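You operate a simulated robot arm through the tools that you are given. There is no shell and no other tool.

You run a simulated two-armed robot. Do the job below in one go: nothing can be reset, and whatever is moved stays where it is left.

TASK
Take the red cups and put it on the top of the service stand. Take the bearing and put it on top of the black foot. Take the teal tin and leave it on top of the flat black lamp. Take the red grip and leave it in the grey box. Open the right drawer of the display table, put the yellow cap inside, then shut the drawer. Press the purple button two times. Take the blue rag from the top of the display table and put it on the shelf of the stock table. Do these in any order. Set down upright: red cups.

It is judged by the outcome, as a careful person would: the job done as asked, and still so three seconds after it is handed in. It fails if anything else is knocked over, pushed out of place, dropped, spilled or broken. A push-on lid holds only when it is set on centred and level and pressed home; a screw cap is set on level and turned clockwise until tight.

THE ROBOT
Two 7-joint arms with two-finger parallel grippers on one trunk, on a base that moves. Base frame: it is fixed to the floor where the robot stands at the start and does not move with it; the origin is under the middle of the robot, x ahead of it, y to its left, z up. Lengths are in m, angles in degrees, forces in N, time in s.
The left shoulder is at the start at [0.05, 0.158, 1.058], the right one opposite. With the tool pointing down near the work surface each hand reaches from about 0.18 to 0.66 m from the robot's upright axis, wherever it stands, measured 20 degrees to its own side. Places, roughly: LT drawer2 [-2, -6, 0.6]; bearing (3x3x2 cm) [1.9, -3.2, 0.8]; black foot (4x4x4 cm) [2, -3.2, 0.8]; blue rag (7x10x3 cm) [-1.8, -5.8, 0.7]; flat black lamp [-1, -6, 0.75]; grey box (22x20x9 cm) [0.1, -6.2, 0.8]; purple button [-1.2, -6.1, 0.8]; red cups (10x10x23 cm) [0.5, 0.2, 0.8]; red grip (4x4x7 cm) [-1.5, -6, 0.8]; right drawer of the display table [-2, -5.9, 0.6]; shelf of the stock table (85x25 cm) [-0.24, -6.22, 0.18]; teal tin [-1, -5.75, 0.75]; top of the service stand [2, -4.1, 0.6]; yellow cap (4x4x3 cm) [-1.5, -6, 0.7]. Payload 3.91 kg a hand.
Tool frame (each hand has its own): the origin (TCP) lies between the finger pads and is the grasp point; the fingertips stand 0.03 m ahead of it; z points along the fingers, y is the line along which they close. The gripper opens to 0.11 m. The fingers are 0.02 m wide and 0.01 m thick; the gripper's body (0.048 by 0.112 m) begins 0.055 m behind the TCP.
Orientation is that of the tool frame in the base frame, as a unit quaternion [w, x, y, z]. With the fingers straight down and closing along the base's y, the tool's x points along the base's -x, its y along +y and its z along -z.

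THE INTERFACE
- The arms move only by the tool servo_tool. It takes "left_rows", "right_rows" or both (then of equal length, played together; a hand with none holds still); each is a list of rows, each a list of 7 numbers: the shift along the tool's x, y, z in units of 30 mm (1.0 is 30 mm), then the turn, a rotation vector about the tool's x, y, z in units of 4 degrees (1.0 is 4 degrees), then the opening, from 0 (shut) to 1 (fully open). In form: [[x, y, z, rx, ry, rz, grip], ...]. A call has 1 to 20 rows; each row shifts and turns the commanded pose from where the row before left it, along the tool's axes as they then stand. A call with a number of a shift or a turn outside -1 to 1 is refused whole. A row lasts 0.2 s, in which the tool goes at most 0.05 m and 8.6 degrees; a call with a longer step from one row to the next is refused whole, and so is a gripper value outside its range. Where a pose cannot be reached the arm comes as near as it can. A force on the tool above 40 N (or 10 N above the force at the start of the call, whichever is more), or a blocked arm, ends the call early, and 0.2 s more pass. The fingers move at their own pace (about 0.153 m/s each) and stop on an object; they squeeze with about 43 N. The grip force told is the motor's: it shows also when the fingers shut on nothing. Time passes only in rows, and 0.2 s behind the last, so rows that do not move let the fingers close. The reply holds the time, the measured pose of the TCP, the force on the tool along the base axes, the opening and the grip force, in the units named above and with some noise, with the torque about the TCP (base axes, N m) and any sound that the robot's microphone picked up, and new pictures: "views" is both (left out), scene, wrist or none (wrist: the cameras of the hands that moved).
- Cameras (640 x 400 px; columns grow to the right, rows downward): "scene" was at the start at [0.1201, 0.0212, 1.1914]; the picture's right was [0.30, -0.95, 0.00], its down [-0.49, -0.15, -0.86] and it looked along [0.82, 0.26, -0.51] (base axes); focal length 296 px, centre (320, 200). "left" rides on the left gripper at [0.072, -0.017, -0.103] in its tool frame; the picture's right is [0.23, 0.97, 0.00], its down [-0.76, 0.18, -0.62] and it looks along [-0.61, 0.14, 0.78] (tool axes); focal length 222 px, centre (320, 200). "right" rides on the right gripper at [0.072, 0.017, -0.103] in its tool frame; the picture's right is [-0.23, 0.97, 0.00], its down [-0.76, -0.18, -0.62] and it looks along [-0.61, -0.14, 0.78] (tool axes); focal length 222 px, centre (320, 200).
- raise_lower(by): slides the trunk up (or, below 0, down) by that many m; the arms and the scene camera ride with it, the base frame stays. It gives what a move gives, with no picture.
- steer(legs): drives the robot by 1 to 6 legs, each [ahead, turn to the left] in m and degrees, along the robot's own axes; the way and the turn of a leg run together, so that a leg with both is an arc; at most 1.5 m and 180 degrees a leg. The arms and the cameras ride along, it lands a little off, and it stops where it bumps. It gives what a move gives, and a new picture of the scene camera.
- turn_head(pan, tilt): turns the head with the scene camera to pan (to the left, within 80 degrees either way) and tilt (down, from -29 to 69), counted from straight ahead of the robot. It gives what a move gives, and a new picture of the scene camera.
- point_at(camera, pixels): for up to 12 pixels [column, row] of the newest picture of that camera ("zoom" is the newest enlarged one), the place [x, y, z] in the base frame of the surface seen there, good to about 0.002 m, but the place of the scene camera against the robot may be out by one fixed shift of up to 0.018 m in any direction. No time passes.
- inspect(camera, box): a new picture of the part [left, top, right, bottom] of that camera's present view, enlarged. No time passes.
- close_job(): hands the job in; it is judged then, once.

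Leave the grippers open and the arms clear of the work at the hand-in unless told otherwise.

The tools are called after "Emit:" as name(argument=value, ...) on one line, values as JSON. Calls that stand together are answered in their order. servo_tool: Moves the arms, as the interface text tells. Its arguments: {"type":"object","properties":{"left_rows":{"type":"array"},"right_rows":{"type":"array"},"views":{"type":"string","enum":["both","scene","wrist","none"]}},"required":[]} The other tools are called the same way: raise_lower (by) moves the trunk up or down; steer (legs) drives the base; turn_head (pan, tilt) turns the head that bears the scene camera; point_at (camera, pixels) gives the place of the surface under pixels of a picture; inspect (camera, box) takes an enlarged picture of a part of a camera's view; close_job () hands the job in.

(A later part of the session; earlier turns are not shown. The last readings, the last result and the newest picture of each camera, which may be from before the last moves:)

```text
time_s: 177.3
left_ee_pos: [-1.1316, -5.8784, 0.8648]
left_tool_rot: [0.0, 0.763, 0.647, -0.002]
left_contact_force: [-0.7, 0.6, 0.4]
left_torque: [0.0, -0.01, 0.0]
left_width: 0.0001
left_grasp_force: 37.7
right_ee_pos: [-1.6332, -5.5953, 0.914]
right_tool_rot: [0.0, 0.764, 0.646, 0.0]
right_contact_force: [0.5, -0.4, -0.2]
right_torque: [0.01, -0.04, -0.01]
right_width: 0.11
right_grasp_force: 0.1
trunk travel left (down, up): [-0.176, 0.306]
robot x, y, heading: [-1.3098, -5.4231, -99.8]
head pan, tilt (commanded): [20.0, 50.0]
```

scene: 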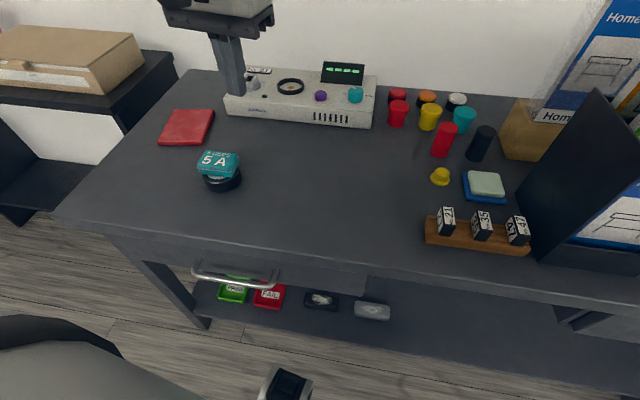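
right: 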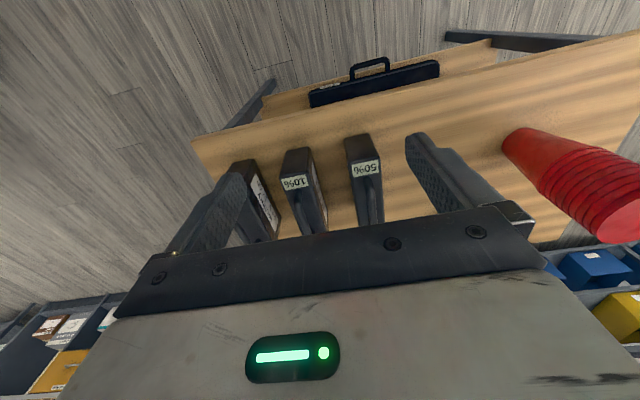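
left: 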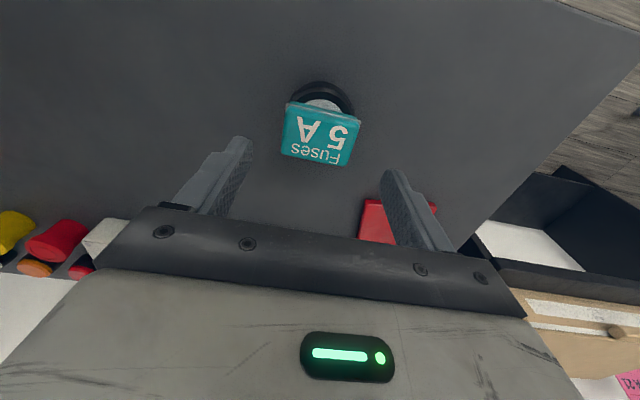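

Now I'll tilt the left tool forward by 52° in place (13 rows of −4° about its y) and look.

Emit:
servo_tool(left_rows=[[0, 0, -0.3, 0, -1, 0, 0], [0, 0, -0.3, 0, -1, 0, 0], [0, 0, 0, 0, -1, 0, 0], [0, 0, 0, 0, -1, 0, 0], [0, 0, 0, 0, -1, 0, 0], [0, 0, 0, 0, -1, 0, 0], [0, 0, 0, 0, -1, 0, 0], [0, 0, 0, 0, -1, 0, 0], [0, 0, 0, 0, -1, 0, 0], [0, 0, 0, 0, -1, 0, 0], [0, 0, 0, 0, -1, 0, 0], [0, 0, 0, 0, -1, 0, 0], [0, 0, 0, 0, -1, 0, 0]], views="both")

```text
time_s: 180.1
left_ee_pos: [-1.1307, -5.8794, 0.8823]
left_tool_rot: [0.284, 0.685, 0.581, -0.337]
left_contact_force: [-0.1, 0.0, 0.3]
left_torque: [0.02, 0.0, -0.01]
left_width: 0.0002
left_grasp_force: 38.1
right_ee_pos: [-1.6329, -5.5944, 0.914]
right_tool_rot: [0.0, 0.763, 0.646, -0.001]
right_contact_force: [-0.3, -0.3, -0.1]
right_torque: [-0.01, 0.02, 0.0]
right_width: 0.1099
right_grasp_force: 0.1
trunk travel left (down, up): [-0.176, 0.306]
robot x, y, heading: [-1.3073, -5.4268, -99.8]
head pan, tilt (commanded): [20.0, 50.0]
```

scene: 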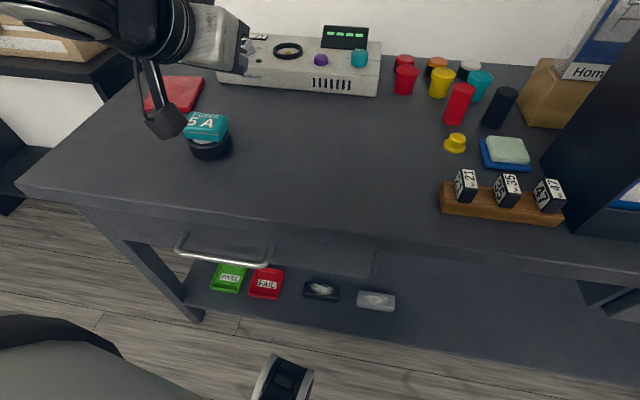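
left: 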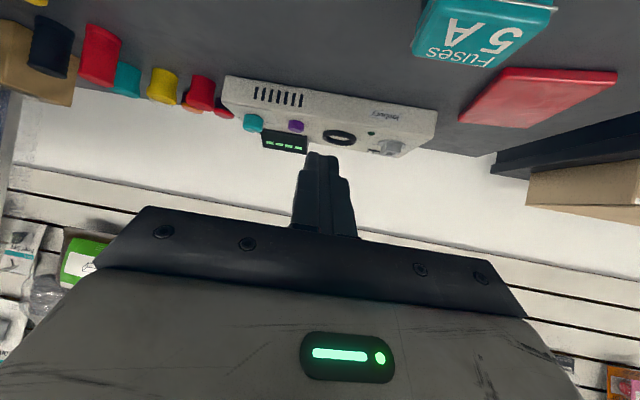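

The purple button shows at (296, 126) in the left view. I'll measure it and its surroundings.

Emit:
inspect(camera="left", box=[240, 80, 360, 155])

Emit:
point_at(camera="left", pixels=[[296, 127], [296, 122], [290, 126], [303, 126], [296, 131], [270, 125], [296, 110], [254, 120], [340, 136], [230, 100], [430, 125]])

```text
5.33 times, centred on (300, 118) of left
```

zoom: 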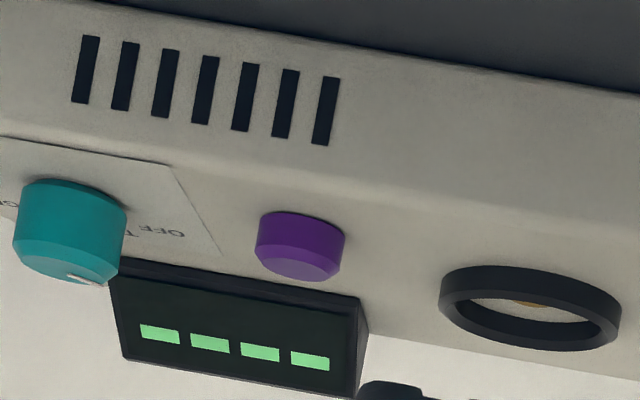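

```text
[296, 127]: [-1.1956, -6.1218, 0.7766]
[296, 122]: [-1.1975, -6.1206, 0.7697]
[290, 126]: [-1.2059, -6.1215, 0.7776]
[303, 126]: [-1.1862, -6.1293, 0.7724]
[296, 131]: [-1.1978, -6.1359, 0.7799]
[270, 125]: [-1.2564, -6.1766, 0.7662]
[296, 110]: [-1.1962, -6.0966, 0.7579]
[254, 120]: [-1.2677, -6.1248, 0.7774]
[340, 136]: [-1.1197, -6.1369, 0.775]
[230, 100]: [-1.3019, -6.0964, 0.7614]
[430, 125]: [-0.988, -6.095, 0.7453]
```

I'll read the top face of the button from the enlargement: centre about (298, 264).

Emit:
point_at(camera="zoom", pixels=[[298, 264], [265, 256], [332, 268], [298, 278], [298, 250], [300, 235], [200, 235], [385, 225]])

```text
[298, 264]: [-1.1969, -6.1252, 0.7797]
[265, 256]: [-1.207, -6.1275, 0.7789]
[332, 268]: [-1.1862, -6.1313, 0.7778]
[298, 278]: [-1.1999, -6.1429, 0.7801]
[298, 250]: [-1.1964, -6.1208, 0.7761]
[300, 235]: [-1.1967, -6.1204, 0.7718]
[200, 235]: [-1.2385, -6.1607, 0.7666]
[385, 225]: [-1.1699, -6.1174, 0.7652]
```

The button's top centre is about [−1.197, −6.132, 0.780]. With this tilt, the contact corner of the closed fingertips is 3 mm, 17 mm and 26 mm off the TCP. I'll advance to 3 cm above the button.

Emit:
servo_tool(left_rows=[[-0.46, -0.1, 0.92, 0, 0, 0, 0], [-0.46, -0.1, 0.92, 0, 0, 0, 0], [-0.46, -0.1, 0.92, 0, 0, 0, 0], [-0.46, -0.1, 0.92, 0, 0, 0, 0], [-0.46, -0.1, 0.92, 0, 0, 0, 0], [-0.46, -0.1, 0.92, 0, 0, 0, 0], [-0.46, -0.1, 0.92, 0, 0, 0, 0], [0, 0, 0, 0, 0, 0, 0]], views="both")

```text
time_s: 181.9
left_ee_pos: [-1.1862, -6.0848, 0.8411]
left_tool_rot: [0.284, 0.685, 0.581, -0.337]
left_contact_force: [0.6, -0.1, 0.1]
left_torque: [0.02, -0.02, 0.02]
left_width: 0.0
left_grasp_force: 38.0
right_ee_pos: [-1.6336, -5.5942, 0.9143]
right_tool_rot: [0.0, 0.764, 0.645, -0.001]
right_contact_force: [0.0, 0.5, 0.1]
right_torque: [0.01, 0.05, 0.0]
right_width: 0.1098
right_grasp_force: 0.1
trunk travel left (down, up): [-0.176, 0.306]
robot x, y, heading: [-1.3121, -5.4193, -99.8]
head pan, tilt (commanded): [20.0, 50.0]
```

scene: 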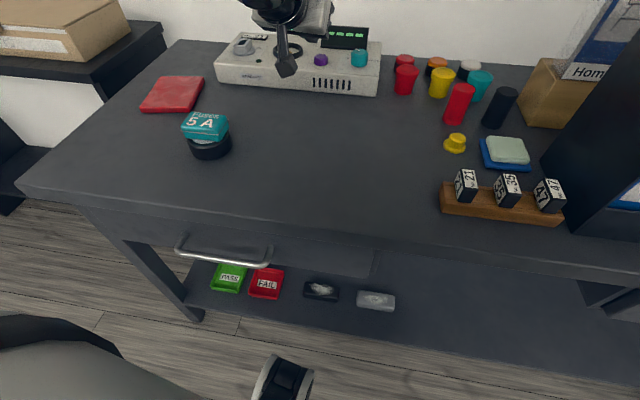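
left: 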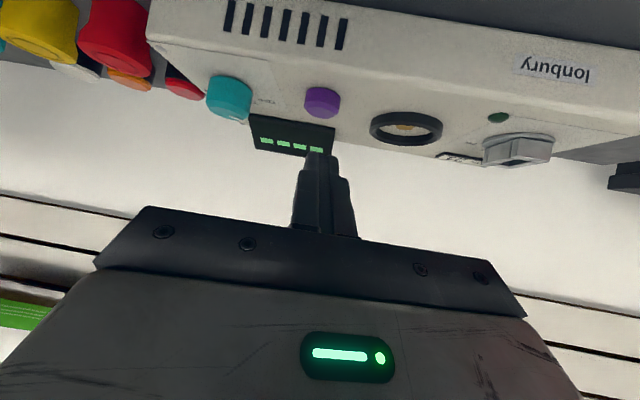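

No reach warning yet. The button is at (322, 103) in the left view. I'll re-measure its top and continue the last 3 cm forward.

Emit:
point_at(camera="left", pixels=[[322, 112], [322, 106], [308, 106], [336, 110], [322, 117], [322, 95]])

Emit:
servo_tool(left_rows=[[-0.23, -0.05, 0.46, 0, 0, 0, 0], [-0.23, -0.04, 0.46, 0, 0, 0, 0], [0, 0, 0, 0, 0, 0, 0]], views="both")

```text
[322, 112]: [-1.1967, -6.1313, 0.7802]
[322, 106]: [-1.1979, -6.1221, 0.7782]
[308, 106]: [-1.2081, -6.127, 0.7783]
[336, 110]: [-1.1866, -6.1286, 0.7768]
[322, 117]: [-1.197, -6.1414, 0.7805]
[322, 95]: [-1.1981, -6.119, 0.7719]
```

```text
time_s: 182.7
left_ee_pos: [-1.1945, -6.1143, 0.8342]
left_tool_rot: [0.284, 0.684, 0.581, -0.336]
left_contact_force: [1.9, 0.1, 0.1]
left_torque: [-0.03, 0.04, -0.03]
left_width: 0.0
left_grasp_force: 37.3
right_ee_pos: [-1.6329, -5.5952, 0.9135]
right_tool_rot: [0.001, 0.764, 0.646, 0.0]
right_contact_force: [-0.3, -0.6, 0.0]
right_torque: [0.0, 0.02, 0.0]
right_width: 0.1099
right_grasp_force: 0.0
trunk travel left (down, up): [-0.176, 0.306]
robot x, y, heading: [-1.3113, -5.4208, -99.8]
head pan, tilt (commanded): [20.0, 50.0]
```

scene: 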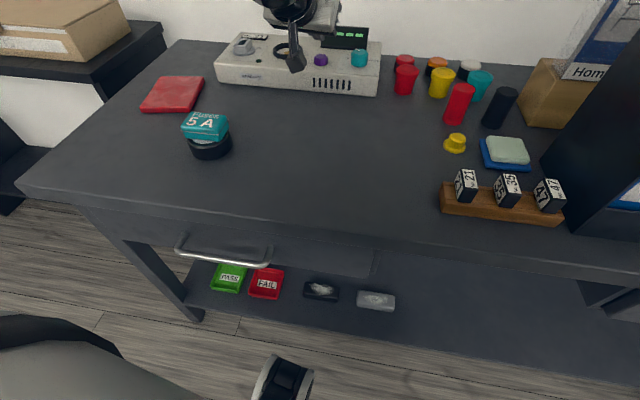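
left: 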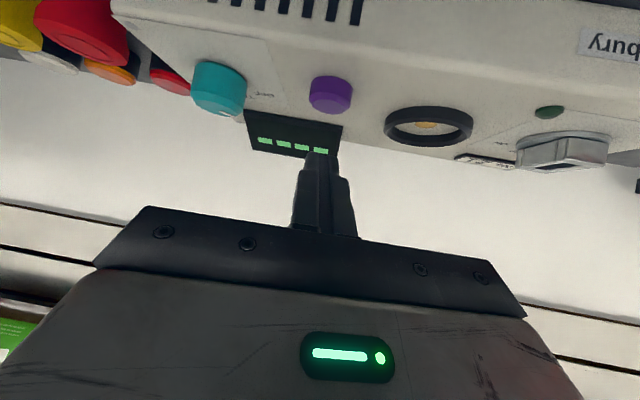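

The contact corner is now above the button centre, about 2.8 cm up. I'll descend straight to just above it.

Emit:
servo_tool(left_rows=[[0.2, 0, 0.155, 0, 0, 0, 0], [0.2, 0, 0.155, 0, 0, 0, 0], [0.2, 0, 0.155, 0, 0, 0, 0], [0, 0, 0, 0, 0, 0, 0]], views="both")

Emit:
inspect(camera="scene", box=[250, 10, 400, 110])

```text
time_s: 183.7
left_ee_pos: [-1.1946, -6.1138, 0.8106]
left_tool_rot: [0.283, 0.685, 0.58, -0.337]
left_contact_force: [-0.9, -1.1, 0.4]
left_torque: [-0.03, -0.02, 0.01]
left_width: 0.0001
left_grasp_force: 37.9
right_ee_pos: [-1.6329, -5.5937, 0.913]
right_tool_rot: [0.0, 0.764, 0.646, -0.001]
right_contact_force: [0.5, -0.3, -0.2]
right_torque: [-0.01, -0.03, -0.01]
right_width: 0.1098
right_grasp_force: 0.1
trunk travel left (down, up): [-0.176, 0.306]
robot x, y, heading: [-1.3111, -5.4252, -99.7]
head pan, tilt (commanded): [20.0, 50.0]
```

scene: 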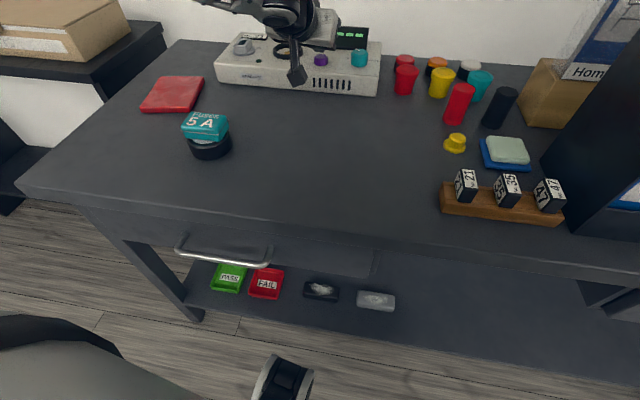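
left: 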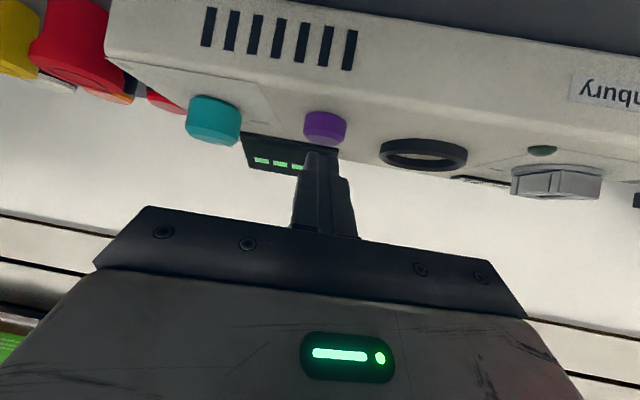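

```text
4.00 times, centred on (325, 60) of scene
```

zoom: 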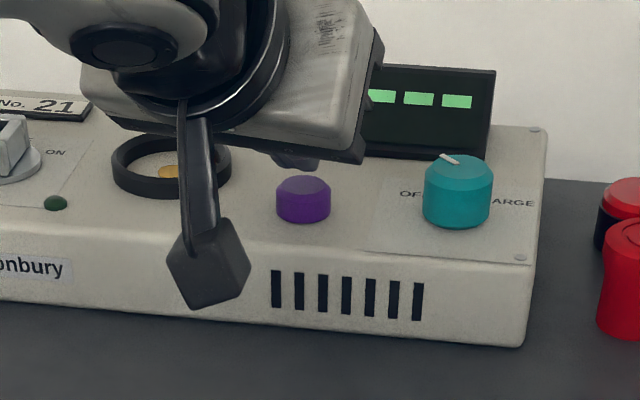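

The projection check says the fingertip is about 4 mm above the button's centre. I'll press down in small steps of 3 mm and watch the force and any click.

Emit:
servo_tool(left_rows=[[0.08, 0, 0.06, 0, 0, 0, 0], [0.08, 0, 0.06, 0, 0, 0, 0], [0.08, 0, 0.06, 0, 0, 0, 0]], views="both")

```text
time_s: 184.5
left_ee_pos: [-1.1945, -6.1141, 0.8036]
left_tool_rot: [0.284, 0.685, 0.581, -0.337]
left_contact_force: [-0.1, 0.3, 1.2]
left_torque: [0.03, -0.01, -0.01]
left_width: 0.0
left_grasp_force: 38.2
right_ee_pos: [-1.6336, -5.5945, 0.9132]
right_tool_rot: [0.0, 0.764, 0.645, -0.001]
right_contact_force: [0.2, 0.2, -0.6]
right_torque: [0.0, 0.03, -0.02]
right_width: 0.1102
right_grasp_force: 0.2
trunk travel left (down, up): [-0.176, 0.306]
robot x, y, heading: [-1.3136, -5.4224, -99.7]
head pan, tilt (commanded): [20.0, 50.0]
```

scene: 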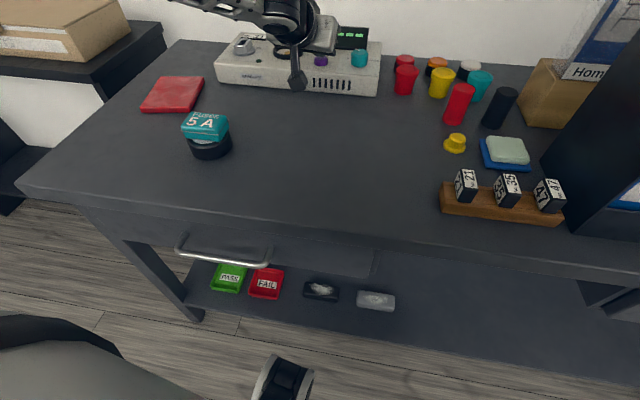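
left: 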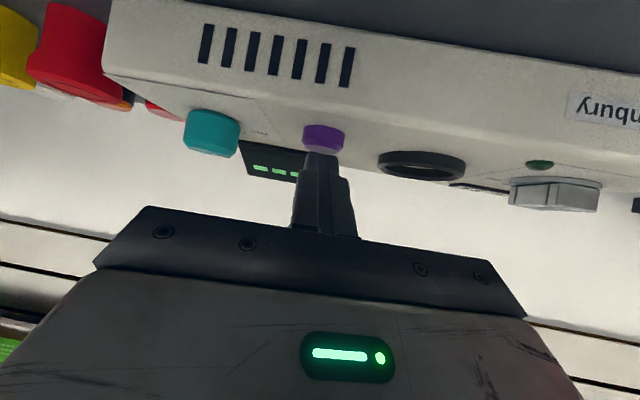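

Light contact (1.2 N) and no click yet. I'll press 3 mm steps further.

Emit:
servo_tool(left_rows=[[0.08, 0, 0.06, 0, 0, 0, 0], [0.05, 0, 0.04, 0, 0, 0, 0], [0, 0, 0, 0, 0, 0, 0]], views="wrist")

```text
time_s: 185.3
left_ee_pos: [-1.1952, -6.1131, 0.7992]
left_tool_rot: [0.284, 0.684, 0.58, -0.338]
left_contact_force: [0.2, -0.1, 6.8]
left_torque: [-0.18, -0.01, 0.04]
left_width: 0.0001
left_grasp_force: 37.4
right_ee_pos: [-1.6324, -5.5943, 0.9141]
right_tool_rot: [0.001, 0.764, 0.645, 0.001]
right_contact_force: [-0.2, -0.4, -0.3]
right_torque: [-0.02, 0.0, 0.01]
right_width: 0.1102
right_grasp_force: 0.1
trunk travel left (down, up): [-0.176, 0.306]
robot x, y, heading: [-1.3133, -5.4232, -99.7]
head pan, tilt (commanded): [20.0, 50.0]
heard: click
```

left: 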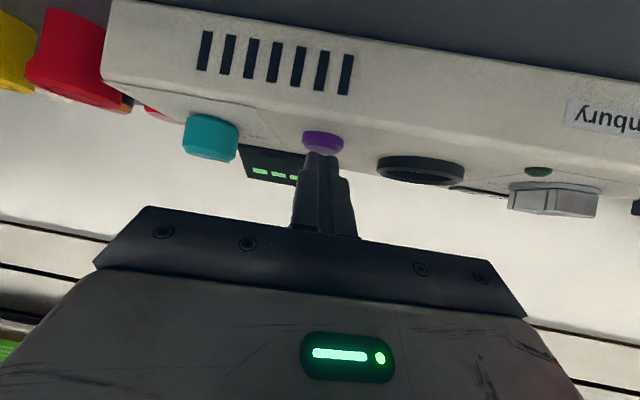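

Click: that's press one. I'll rise 13 mm to release it fully.

Emit:
servo_tool(left_rows=[[-0.18, 0, -0.14, 0, 0, 0, 0], [-0.17, 0, -0.13, 0, 0, 0, 0], [0, 0, 0, 0, 0, 0, 0]], views="wrist")

```text
time_s: 186.1
left_ee_pos: [-1.1926, -6.1128, 0.8112]
left_tool_rot: [0.284, 0.685, 0.582, -0.336]
left_contact_force: [0.0, 0.2, -0.1]
left_torque: [-0.03, 0.02, -0.01]
left_width: 0.0
left_grasp_force: 37.7
right_ee_pos: [-1.6322, -5.5947, 0.9126]
right_tool_rot: [0.0, 0.764, 0.645, -0.001]
right_contact_force: [0.3, 0.2, 0.1]
right_torque: [-0.01, -0.01, -0.02]
right_width: 0.1099
right_grasp_force: 0.1
trunk travel left (down, up): [-0.176, 0.306]
robot x, y, heading: [-1.3097, -5.4248, -99.9]
head pan, tilt (commanded): [20.0, 50.0]
```

left: 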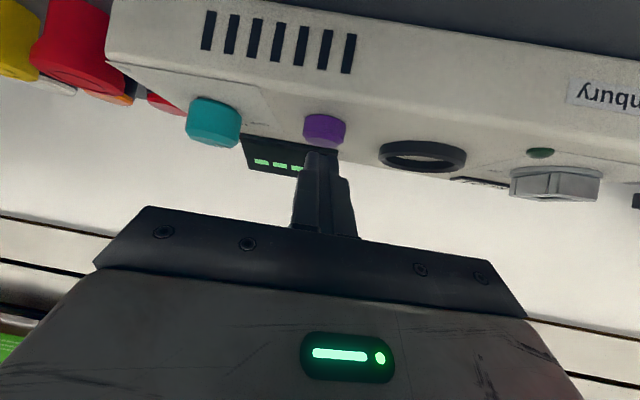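

The button is back up. Now press two: the same 12–13 mm down, and then straight back up.

Emit:
servo_tool(left_rows=[[0.12, 0, 0.09, 0, 0, 0, 0], [0.1, 0, 0.08, 0, 0, 0, 0], [0.08, 0, 0.06, 0, 0, 0, 0], [0.03, 0, 0.02, 0, 0, 0, 0], [0, 0, 0, 0, 0, 0, 0]], views="wrist")

```text
time_s: 187.3
left_ee_pos: [-1.1947, -6.1129, 0.7999]
left_tool_rot: [0.283, 0.684, 0.581, -0.337]
left_contact_force: [0.5, -1.6, 5.2]
left_torque: [-0.14, -0.01, 0.02]
left_width: 0.0002
left_grasp_force: 37.5
right_ee_pos: [-1.6321, -5.5938, 0.9131]
right_tool_rot: [0.002, 0.764, 0.645, 0.0]
right_contact_force: [-1.1, -0.1, 0.5]
right_torque: [0.03, -0.02, 0.01]
right_width: 0.11
right_grasp_force: 0.1
trunk travel left (down, up): [-0.176, 0.306]
robot x, y, heading: [-1.3064, -5.4232, -99.7]
head pan, tilt (commanded): [20.0, 50.0]
heard: click
```

left: 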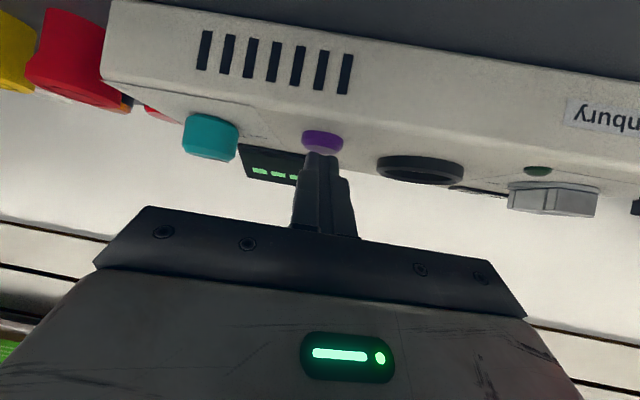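

Second click heard, so the button has been pressed twice. I'll lift straight up 5 cm, retract toward the robot, and bring the tilt back to about 32°.

Emit:
servo_tool(left_rows=[[-0.4, 0, -0.31, 0, 0, 0, 0], [-0.7, 0, -0.54, 0, 0, 0, 0], [-0.7, 0, -0.54, 0, 0, 0, 0], [0.5, 0, -0.65, 0, 0, 0, 0], [0.61, 0, -0.79, 0, 0, 0, 0], [0.61, 0, -0.79, 0, 0, 0, 0], [0.61, 0, -0.79, 0, 0, 0, 0], [0.61, 0, -0.79, 0, 0, 0, 0], [0.61, 0, -0.79, 0, 0, 0, 0.3], [0.61, 0, -0.79, 0, 0, 0, 0.6], [0, 0, 0, 0, 1, 0, 1], [0, 0, 0, 0, 1, 0, 1], [0, 0, 0, 0, 1, 0, 1], [0, 0, 0, 0, 1, 0, 1], [0, 0, 0, 0, 1, 0, 1]], views="scene")

```text
time_s: 190.5
left_ee_pos: [-1.1601, -5.9113, 0.8671]
left_tool_rot: [0.178, 0.733, 0.621, -0.212]
left_contact_force: [-0.1, 1.0, 0.6]
left_torque: [0.04, -0.02, -0.01]
left_width: 0.1099
left_grasp_force: 0.1
right_ee_pos: [-1.6332, -5.5945, 0.9127]
right_tool_rot: [0.001, 0.764, 0.646, -0.001]
right_contact_force: [0.4, -0.8, 0.7]
right_torque: [-0.05, 0.0, 0.01]
right_width: 0.1095
right_grasp_force: 0.1
trunk travel left (down, up): [-0.176, 0.306]
robot x, y, heading: [-1.3121, -5.4201, -99.9]
head pan, tilt (commanded): [20.0, 50.0]
```

scene: 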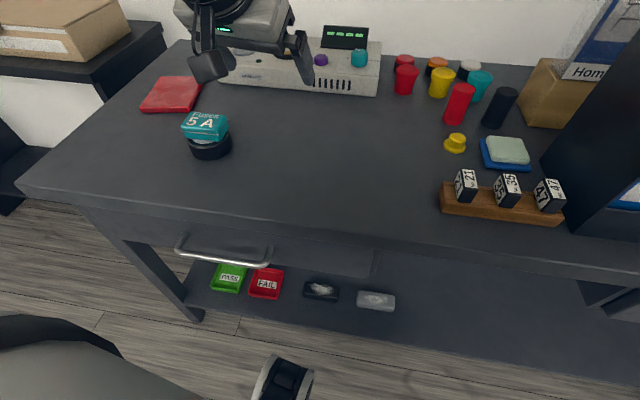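

The left hand is clear and the tin is undisturbed. I'll pull the hand in close and up, then shuffle back and to the right to stand at about (−1.70, −5.27), facing the right part of the table.

Emit:
servo_tool(left_rows=[[0.5, 0.2, -0.8, 0, 0, 0, 1], [0.7, 0.2, -0.7, 0, 0, 0, 1], [0.85, 0.2, -0.5, 0, 0, 0, 1], [0.85, 0.2, -0.5, 0, 0, 0, 1], [0.85, 0.2, -0.5, 0, 0, 0, 1], [0.7, 0.2, -0.4, 0, 0, 0, 1]], views="none")

Emit:
steer(legs=[[-0.12, 0], [0, 34.9], [-0.5, 0], [0, -50], [0.46, 0], [0, 24]])

```text
time_s: 191.9
left_ee_pos: [-1.0934, -5.7846, 0.9038]
left_tool_rot: [0.178, 0.733, 0.622, -0.21]
left_contact_force: [0.2, -0.5, -0.2]
left_torque: [-0.01, 0.0, 0.01]
left_width: 0.1103
left_grasp_force: 0.0
left hand out of reach, approached as far as the arm can: row 5, 6
right_ee_pos: [-1.6321, -5.5936, 0.9149]
right_tool_rot: [0.001, 0.764, 0.645, -0.001]
right_contact_force: [-0.3, -0.9, -0.3]
right_torque: [-0.01, -0.02, 0.02]
right_width: 0.1102
right_grasp_force: 0.0
trunk travel left (down, up): [-0.176, 0.306]
robot x, y, heading: [-1.3127, -5.4218, -99.8]
head pan, tilt (commanded): [20.0, 50.0]
```

```text
time_s: 203.2
left_ee_pos: [-1.4301, -5.5974, 0.903]
left_tool_rot: [0.192, 0.686, 0.673, -0.197]
left_contact_force: [0.9, -0.4, 0.6]
left_torque: [-0.01, 0.0, -0.04]
left_width: 0.11
left_grasp_force: 0.0
right_ee_pos: [-1.9923, -5.487, 0.9138]
right_tool_rot: [0.0, 0.715, 0.699, -0.001]
right_contact_force: [0.3, 0.0, -0.3]
right_torque: [-0.02, 0.0, 0.02]
right_width: 0.1097
right_grasp_force: 0.0
trunk travel left (down, up): [-0.176, 0.306]
robot x, y, heading: [-1.6999, -5.2706, -91.3]
head pan, tilt (commanded): [20.0, 50.0]
```

scene: 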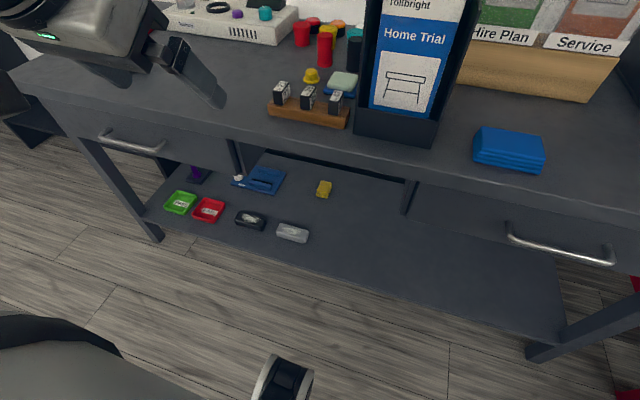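

I'm now at (−1.70, −5.27). I'll look straight ahead for the cap, the rag and the drawer.

Emit:
turn_head(pan=-5, tilt=45)

```text
time_s: 204.1
left_ee_pos: [-1.4295, -5.5985, 0.9039]
left_tool_rot: [0.191, 0.687, 0.672, -0.198]
left_contact_force: [0.7, 0.2, -0.4]
left_torque: [0.0, -0.03, -0.03]
left_width: 0.1101
left_grasp_force: 0.1
right_ee_pos: [-1.9928, -5.4876, 0.9142]
right_tool_rot: [0.002, 0.715, 0.699, 0.0]
right_contact_force: [0.0, -0.2, 0.4]
right_torque: [0.02, 0.03, -0.02]
right_width: 0.1104
right_grasp_force: 0.1
trunk travel left (down, up): [-0.176, 0.306]
robot x, y, heading: [-1.6961, -5.2741, -91.6]
head pan, tilt (commanded): [-5.0, 45.0]
```

scene: 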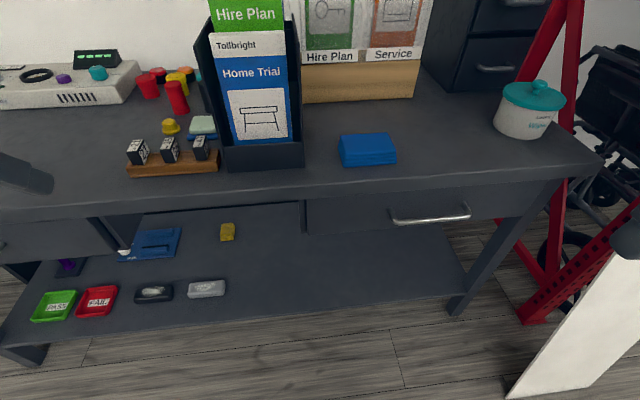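

I can see the right drawer with its handle at (430, 218), the blue rag at (367, 150), and a white board on the floor at (580, 330). I'll measure these.

Emit:
point_at(camera="scene", pixels=[[430, 219], [392, 213], [468, 208], [310, 215], [520, 200], [430, 200], [510, 395], [590, 300], [540, 340], [367, 143], [367, 160], [430, 188]])

Emit:
inspect(camera="scene", box=[290, 160, 510, 300])

```text
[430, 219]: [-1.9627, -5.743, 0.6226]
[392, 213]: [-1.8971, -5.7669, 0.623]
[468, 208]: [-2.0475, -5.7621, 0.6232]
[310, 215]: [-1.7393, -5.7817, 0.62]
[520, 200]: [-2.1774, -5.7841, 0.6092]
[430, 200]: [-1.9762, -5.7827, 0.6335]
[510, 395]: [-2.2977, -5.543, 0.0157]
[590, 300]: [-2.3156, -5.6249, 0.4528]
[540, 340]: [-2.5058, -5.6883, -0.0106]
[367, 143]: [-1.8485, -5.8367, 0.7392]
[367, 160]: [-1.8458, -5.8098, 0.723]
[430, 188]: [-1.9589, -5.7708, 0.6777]
```

```text
2.86 times, centred on (400, 230) of scene
```

zoom: 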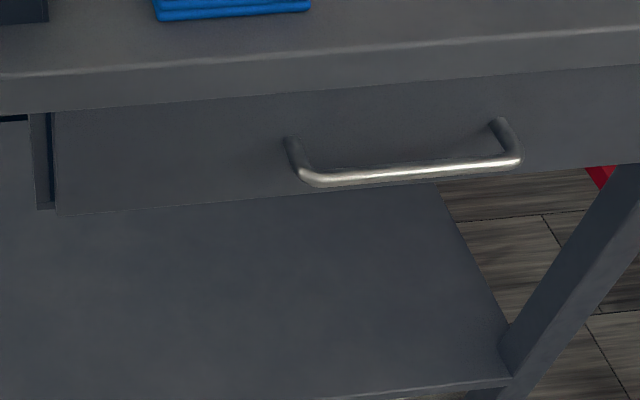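

The drawer handle bar is at about [−1.965, −5.754, 0.634]. The white board's foot at x −2.3 must be avoided. First the cap: I'll drive 15 cm closer and look at the cap's surroundings.

Emit:
steer(legs=[[0, 1.5], [0.155, 0]])

Emit:
turn_head(pan=20, tilt=45)

Emit:
inspect(camera="scene", box=[220, 100, 440, 240])

```text
time_s: 205.8
left_ee_pos: [-1.4212, -5.7455, 0.9044]
left_tool_rot: [0.195, 0.677, 0.682, -0.196]
left_contact_force: [0.9, 0.6, -0.2]
left_torque: [0.03, 0.02, 0.01]
left_width: 0.1101
left_grasp_force: 0.0
right_ee_pos: [-1.9848, -5.6499, 0.9132]
right_tool_rot: [0.002, 0.706, 0.708, 0.0]
right_contact_force: [0.3, -0.1, 0.1]
right_torque: [-0.02, 0.03, -0.01]
right_width: 0.1099
right_grasp_force: 0.0
trunk travel left (down, up): [-0.176, 0.306]
robot x, y, heading: [-1.6949, -5.4236, -90.2]
head pan, tilt (commanded): [-5.0, 45.0]
```

scene: 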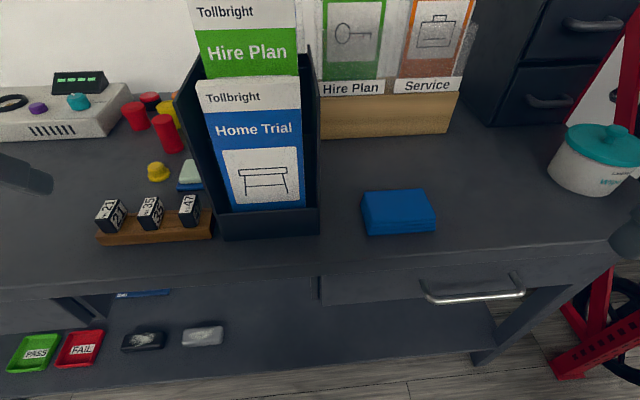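

```text
time_s: 206.7
left_ee_pos: [-1.4221, -5.746, 0.9036]
left_tool_rot: [0.194, 0.678, 0.681, -0.195]
left_contact_force: [0.1, -0.4, -0.4]
left_torque: [-0.01, 0.04, 0.02]
left_width: 0.1103
left_grasp_force: 0.0
right_ee_pos: [-1.9857, -5.6493, 0.9142]
right_tool_rot: [0.002, 0.706, 0.709, -0.001]
right_contact_force: [0.0, 0.1, 0.4]
right_torque: [-0.06, -0.02, 0.0]
right_width: 0.1099
right_grasp_force: 0.1
trunk travel left (down, up): [-0.176, 0.306]
robot x, y, heading: [-1.6947, -5.423, -90.2]
head pan, tilt (commanded): [20.0, 45.0]
```

scene: 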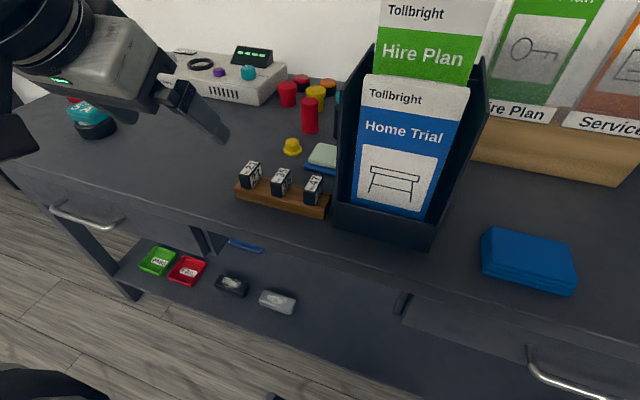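

```text
2.86 times, centred on (330, 170) of scene
```

zoom: 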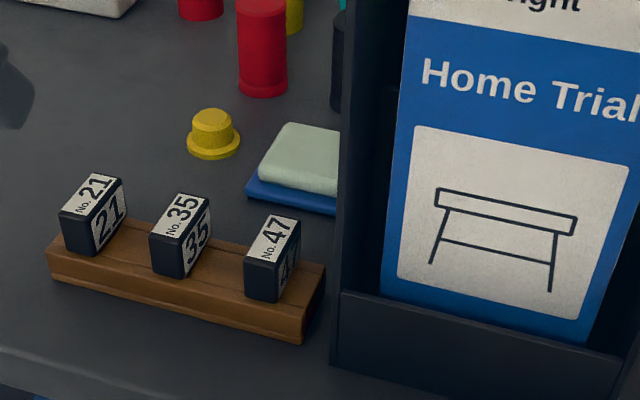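

I'll measure the cap, the tag rack, the holder and the grip from here.

Emit:
point_at(camera="scene", pixels=[[292, 142], [292, 152], [310, 107], [310, 125], [252, 163], [281, 172], [314, 180], [240, 188], [328, 210], [372, 55], [322, 155], [345, 120]])

Emit:
inspect(camera="left", box=[0, 0, 640, 400])

```text
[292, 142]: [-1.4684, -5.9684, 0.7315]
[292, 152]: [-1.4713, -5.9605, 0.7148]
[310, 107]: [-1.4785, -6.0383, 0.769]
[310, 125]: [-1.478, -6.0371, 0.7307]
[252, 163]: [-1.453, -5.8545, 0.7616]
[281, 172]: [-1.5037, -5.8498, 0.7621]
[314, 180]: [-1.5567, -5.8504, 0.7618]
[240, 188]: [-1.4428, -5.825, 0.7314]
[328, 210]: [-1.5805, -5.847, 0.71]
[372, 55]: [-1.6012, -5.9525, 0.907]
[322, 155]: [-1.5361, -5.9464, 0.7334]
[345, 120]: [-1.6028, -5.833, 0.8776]
```

```text
1.00 times, centred on (320, 200) of left (not enlarged: the box is as wide or as high as the picture)
```

zoom: 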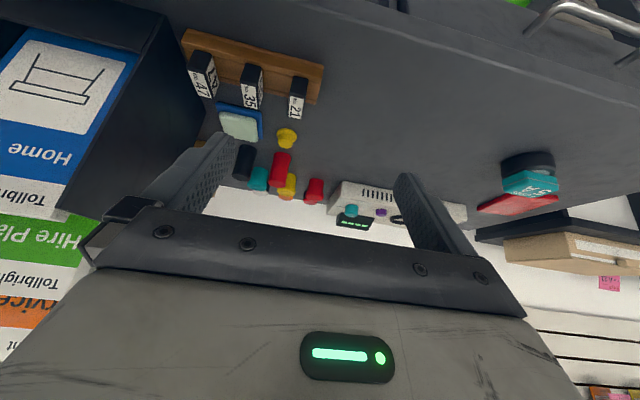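

The left wrist view shows the cap at (287, 138) and the red grip at (281, 168). I'll enlarge and measure.

Emit:
inspect(camera="left", box=[230, 60, 350, 210])

```text
2.67 times, centred on (290, 135) of left
```

zoom: 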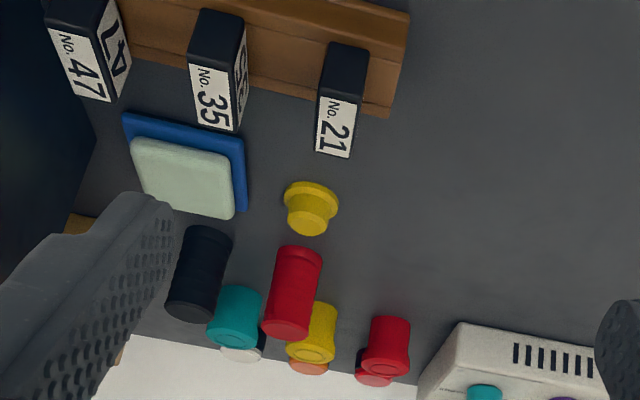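

Emit:
point_at(camera="zoom", pixels=[[307, 227], [296, 225], [319, 224], [307, 234], [310, 205], [287, 198], [337, 205], [288, 320], [268, 318], [308, 325], [340, 140], [230, 250]])

```text
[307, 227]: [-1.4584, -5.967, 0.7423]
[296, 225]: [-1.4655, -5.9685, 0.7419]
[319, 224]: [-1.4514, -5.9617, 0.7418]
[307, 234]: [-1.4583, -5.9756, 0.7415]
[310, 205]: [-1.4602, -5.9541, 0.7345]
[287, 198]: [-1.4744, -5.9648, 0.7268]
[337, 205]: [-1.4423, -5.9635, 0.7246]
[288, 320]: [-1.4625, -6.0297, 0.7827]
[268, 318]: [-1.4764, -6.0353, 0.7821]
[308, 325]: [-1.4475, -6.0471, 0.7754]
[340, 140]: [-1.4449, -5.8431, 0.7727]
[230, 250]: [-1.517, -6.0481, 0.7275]
```

The cap's crown is centred at [−1.458, −5.967], with its top at z 0.742. I need the clearance to the blue/mint pad on its left, so I'll measure that edge.

Emit:
point_at(camera="zoom", pixels=[[243, 145], [244, 200], [232, 170], [233, 212], [288, 190], [334, 195], [312, 182], [300, 215], [318, 215], [283, 260], [330, 85]])

```text
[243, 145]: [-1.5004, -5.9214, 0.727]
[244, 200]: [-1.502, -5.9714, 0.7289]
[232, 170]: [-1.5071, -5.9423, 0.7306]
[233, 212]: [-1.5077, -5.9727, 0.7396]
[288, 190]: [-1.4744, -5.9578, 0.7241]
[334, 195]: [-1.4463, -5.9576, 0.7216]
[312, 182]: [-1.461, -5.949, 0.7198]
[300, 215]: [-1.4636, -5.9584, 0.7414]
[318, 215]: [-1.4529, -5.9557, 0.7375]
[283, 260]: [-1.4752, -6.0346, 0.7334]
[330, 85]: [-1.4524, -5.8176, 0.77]
```

There's about 4 cm between the cap's centre and the pad edge at x −1.50, so a 0.045 m opening fits. I'll reduce the tilt to 18° and move to about 4 cm above the cap.

Emit:
servo_tool(left_rows=[[0, 0, 0, 0, 1, 0, 0.7], [0, 0, 0, 0, 1, 0, 0.41], [0, 0, 0, 0, 1, 0, 0.41], [0, 0, 0, 0, 0.5, 0, 0.41], [-0.74, -0.15, 0.69, 0, 0, 0, 0.41], [-0.74, -0.15, 0.69, 0, 0, 0, 0.41], [-0.74, -0.15, 0.69, 0, 0, 0, 0.41], [-0.74, -0.15, 0.69, 0, 0, 0, 0.41], [-0.74, -0.15, 0.69, 0, 0, 0, 0.41], [-0.74, -0.15, 0.69, 0, 0, 0, 0.41], [-0.74, -0.15, 0.69, 0, 0, 0, 0.41], [-0.74, -0.16, 0.69, 0, 0, 0, 0.41], [0, 0, 0, 0, 0, 0, 0.41]], views="both")

```text
time_s: 209.5
left_ee_pos: [-1.4573, -5.9662, 0.8014]
left_tool_rot: [0.11, 0.696, 0.701, -0.111]
left_contact_force: [-0.2, 0.0, 0.2]
left_torque: [0.0, 0.0, -0.02]
left_width: 0.0451
left_grasp_force: 0.0
right_ee_pos: [-1.9863, -5.6489, 0.9133]
right_tool_rot: [0.001, 0.707, 0.707, 0.0]
right_contact_force: [0.1, -0.6, 0.1]
right_torque: [0.02, 0.0, -0.02]
right_width: 0.1101
right_grasp_force: 0.0
trunk travel left (down, up): [-0.176, 0.306]
robot x, y, heading: [-1.6959, -5.4277, -90.1]
head pan, tilt (commanded): [20.0, 45.0]
```

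scene: 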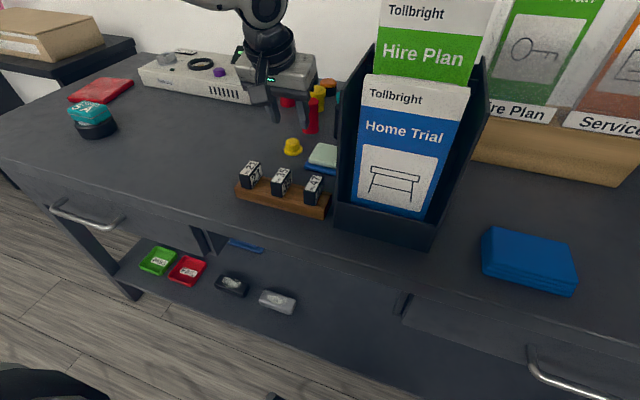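
left: 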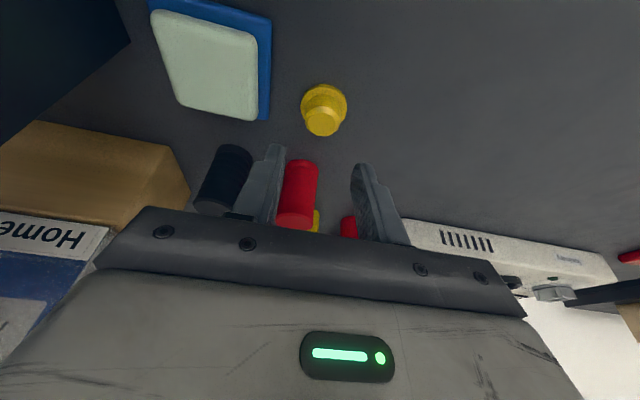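

The cap is right below, at (324, 115). I'll measure its crown precisely from here.

Emit:
inspect(camera="left", box=[284, 70, 364, 150])

```text
5.00 times, centred on (324, 110) of left
```

zoom: 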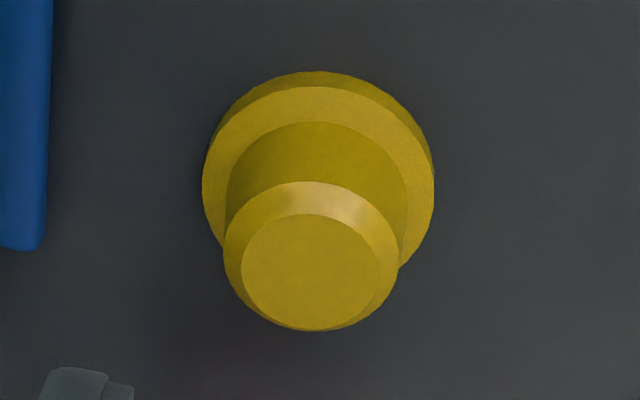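

Emit:
point_at(camera="zoom", pixels=[[310, 272], [245, 270], [376, 275], [310, 325], [310, 218], [228, 240], [395, 245], [318, 95], [207, 180], [430, 185], [45, 150]])

```text
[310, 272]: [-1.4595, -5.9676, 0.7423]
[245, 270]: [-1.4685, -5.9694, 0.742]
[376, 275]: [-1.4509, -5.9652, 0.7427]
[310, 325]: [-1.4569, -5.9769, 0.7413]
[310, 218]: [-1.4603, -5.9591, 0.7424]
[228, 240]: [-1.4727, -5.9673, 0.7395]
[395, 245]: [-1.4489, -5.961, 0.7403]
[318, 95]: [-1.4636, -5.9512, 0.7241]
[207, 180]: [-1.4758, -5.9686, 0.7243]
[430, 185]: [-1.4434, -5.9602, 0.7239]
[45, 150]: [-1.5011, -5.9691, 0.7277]
```

The crown's centre is [−1.4592, −5.9676] and the brim's top is at z 0.724. I'll lower to TCP [−1.459, −5.960, 0.759], so the tips stay just above the brim.

Emit:
servo_tool(left_rows=[[0.2, -0.02, 0.4, 0, 0, 0, 0.41], [0.2, -0.02, 0.4, 0, 0, 0, 0.41], [0.16, -0.02, 0.33, 0, 0, 0, 0.41], [0.07, 0, 0.14, 0, 0, 0, 0.41], [0, 0, 0, 0, 0, 0, 0.41]], views="wrist")

Emit:
inspect(camera="left", box=[240, 80, 400, 240])

```text
time_s: 210.7
left_ee_pos: [-1.4593, -5.9593, 0.76]
left_tool_rot: [0.109, 0.697, 0.7, -0.111]
left_contact_force: [0.6, -0.1, 0.6]
left_torque: [0.02, 0.05, 0.0]
left_width: 0.0453
left_grasp_force: 0.0
right_ee_pos: [-1.9868, -5.6481, 0.9144]
right_tool_rot: [0.001, 0.706, 0.708, 0.0]
right_contact_force: [0.0, -0.3, -1.0]
right_torque: [0.02, 0.01, -0.03]
right_width: 0.1099
right_grasp_force: 0.0
trunk travel left (down, up): [-0.176, 0.306]
robot x, y, heading: [-1.7001, -5.4278, -90.1]
head pan, tilt (commanded): [20.0, 45.0]
```

left: 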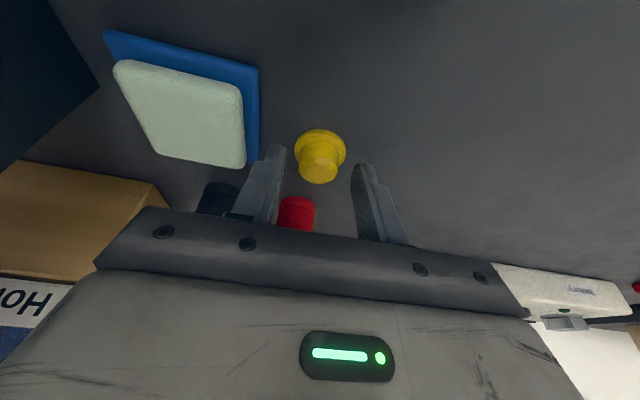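

```text
2.50 times, centred on (320, 160) of left
```

zoom: 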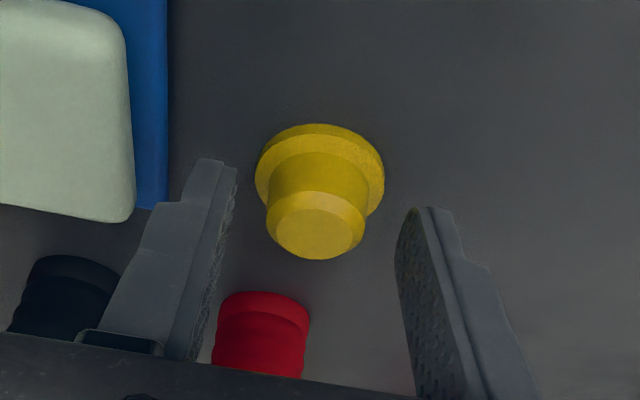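

The cap is centred between the fingers. Closing.

Emit:
servo_tool(left_rows=[[0, 0, 0, 0, 0, 0, 0.3], [0, 0, 0, 0, 0, 0, 0.2], [0, 0, 0, 0, 0, 0, 0.1], [0, 0, 0, 0, 0, 0, 0.1], [0, 0, 0, 0, 0, 0, 0.1]], views="wrist")

```text
time_s: 211.9
left_ee_pos: [-1.4591, -5.9588, 0.7607]
left_tool_rot: [0.11, 0.696, 0.7, -0.11]
left_contact_force: [0.3, -0.2, 0.1]
left_torque: [-0.01, 0.0, -0.02]
left_width: 0.018
left_grasp_force: 43.2
right_ee_pos: [-1.9861, -5.6482, 0.9142]
right_tool_rot: [0.002, 0.706, 0.708, 0.0]
right_contact_force: [0.3, 1.3, 0.4]
right_torque: [0.0, -0.02, -0.01]
right_width: 0.1101
right_grasp_force: 0.1
trunk travel left (down, up): [-0.176, 0.306]
robot x, y, heading: [-1.6944, -5.4265, -90.0]
head pan, tilt (commanded): [20.0, 45.0]
```

left: 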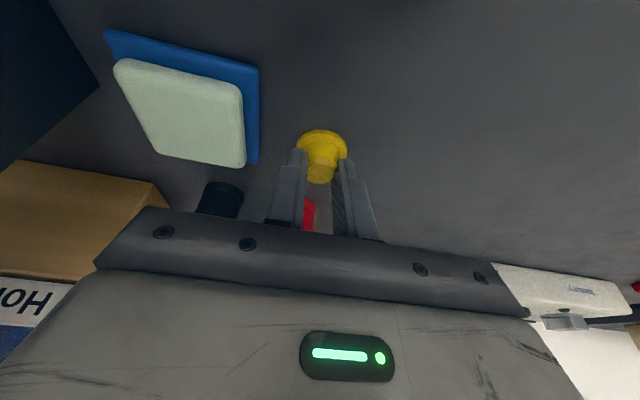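

The grip width reads 0.018, which is less than the crown's 0.024. I'll zoom in to see how the cap is held.

Emit:
inspect(camera="left", box=[270, 110, 370, 210])

Emit:
inspect(camera="scene", box=[240, 90, 360, 190])

```text
4.00 times, centred on (320, 160) of left
```

zoom: 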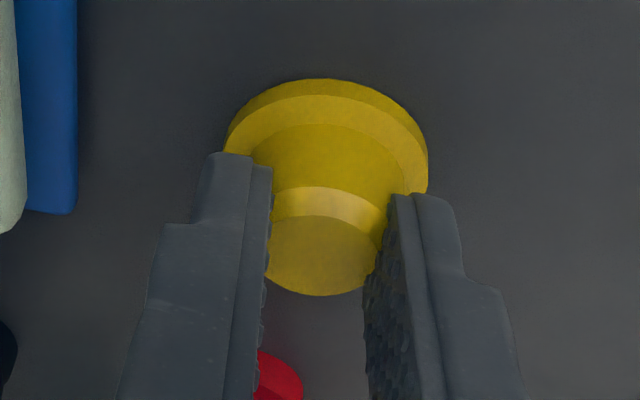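

```text
4.00 times, centred on (300, 140) of scene
```

zoom: 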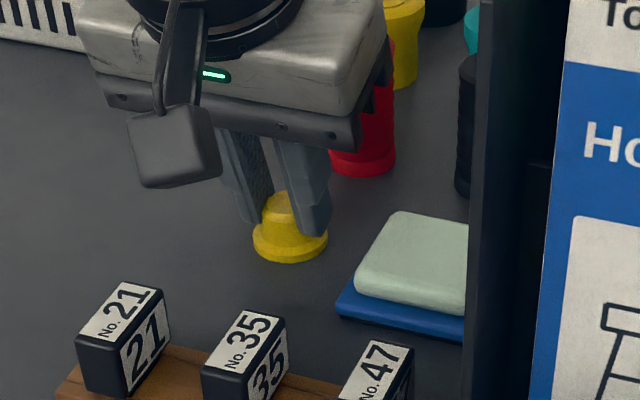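

The fingers hold the crown on both sides. I'll lift 9 cm straight up and check it comes along.

Emit:
servo_tool(left_rows=[[-0.15, 0, -0.47, 0, 0, 0, 0.1], [-0.31, 0, -0.95, 0, 0, 0, 0.1], [-0.31, 0, -0.95, 0, 0, 0, 0.1], [-0.15, 0, -0.47, 0, 0, 0, 0.1], [0, 0, 0, 0, 0, 0, 0.1]], views="wrist")

Emit:
inspect(camera="left", box=[270, 110, 370, 210])

```text
time_s: 213.1
left_ee_pos: [-1.4584, -5.9579, 0.851]
left_tool_rot: [0.11, 0.696, 0.701, -0.111]
left_contact_force: [0.5, 0.5, 0.8]
left_torque: [-0.04, -0.03, 0.0]
left_width: 0.0178
left_grasp_force: 42.9
right_ee_pos: [-1.9855, -5.6494, 0.9138]
right_tool_rot: [0.002, 0.706, 0.708, 0.0]
right_contact_force: [0.6, 0.0, 0.0]
right_torque: [0.0, 0.02, -0.03]
right_width: 0.1102
right_grasp_force: 0.1
trunk travel left (down, up): [-0.176, 0.306]
robot x, y, heading: [-1.6961, -5.4245, -90.1]
head pan, tilt (commanded): [20.0, 45.0]
```

left: 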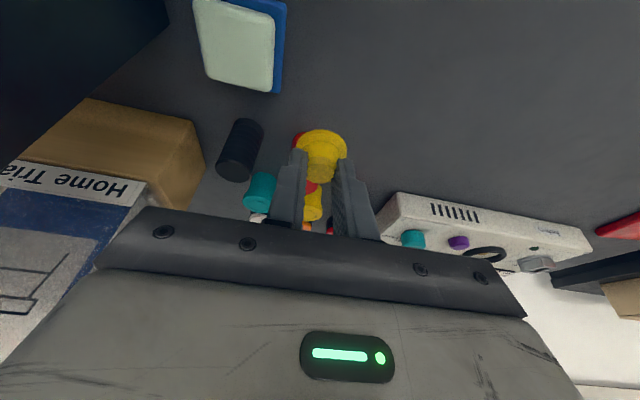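

```text
4.00 times, centred on (320, 160) of left
```

zoom: 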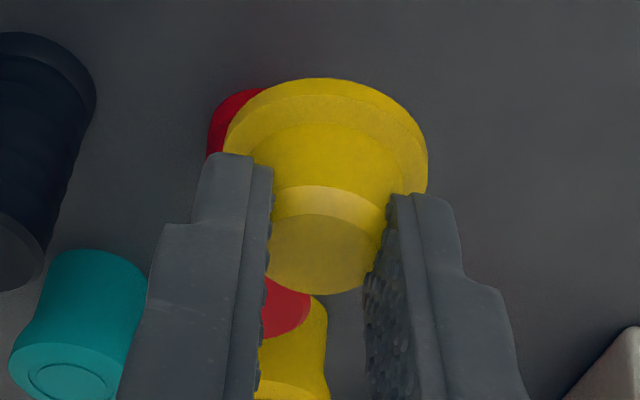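

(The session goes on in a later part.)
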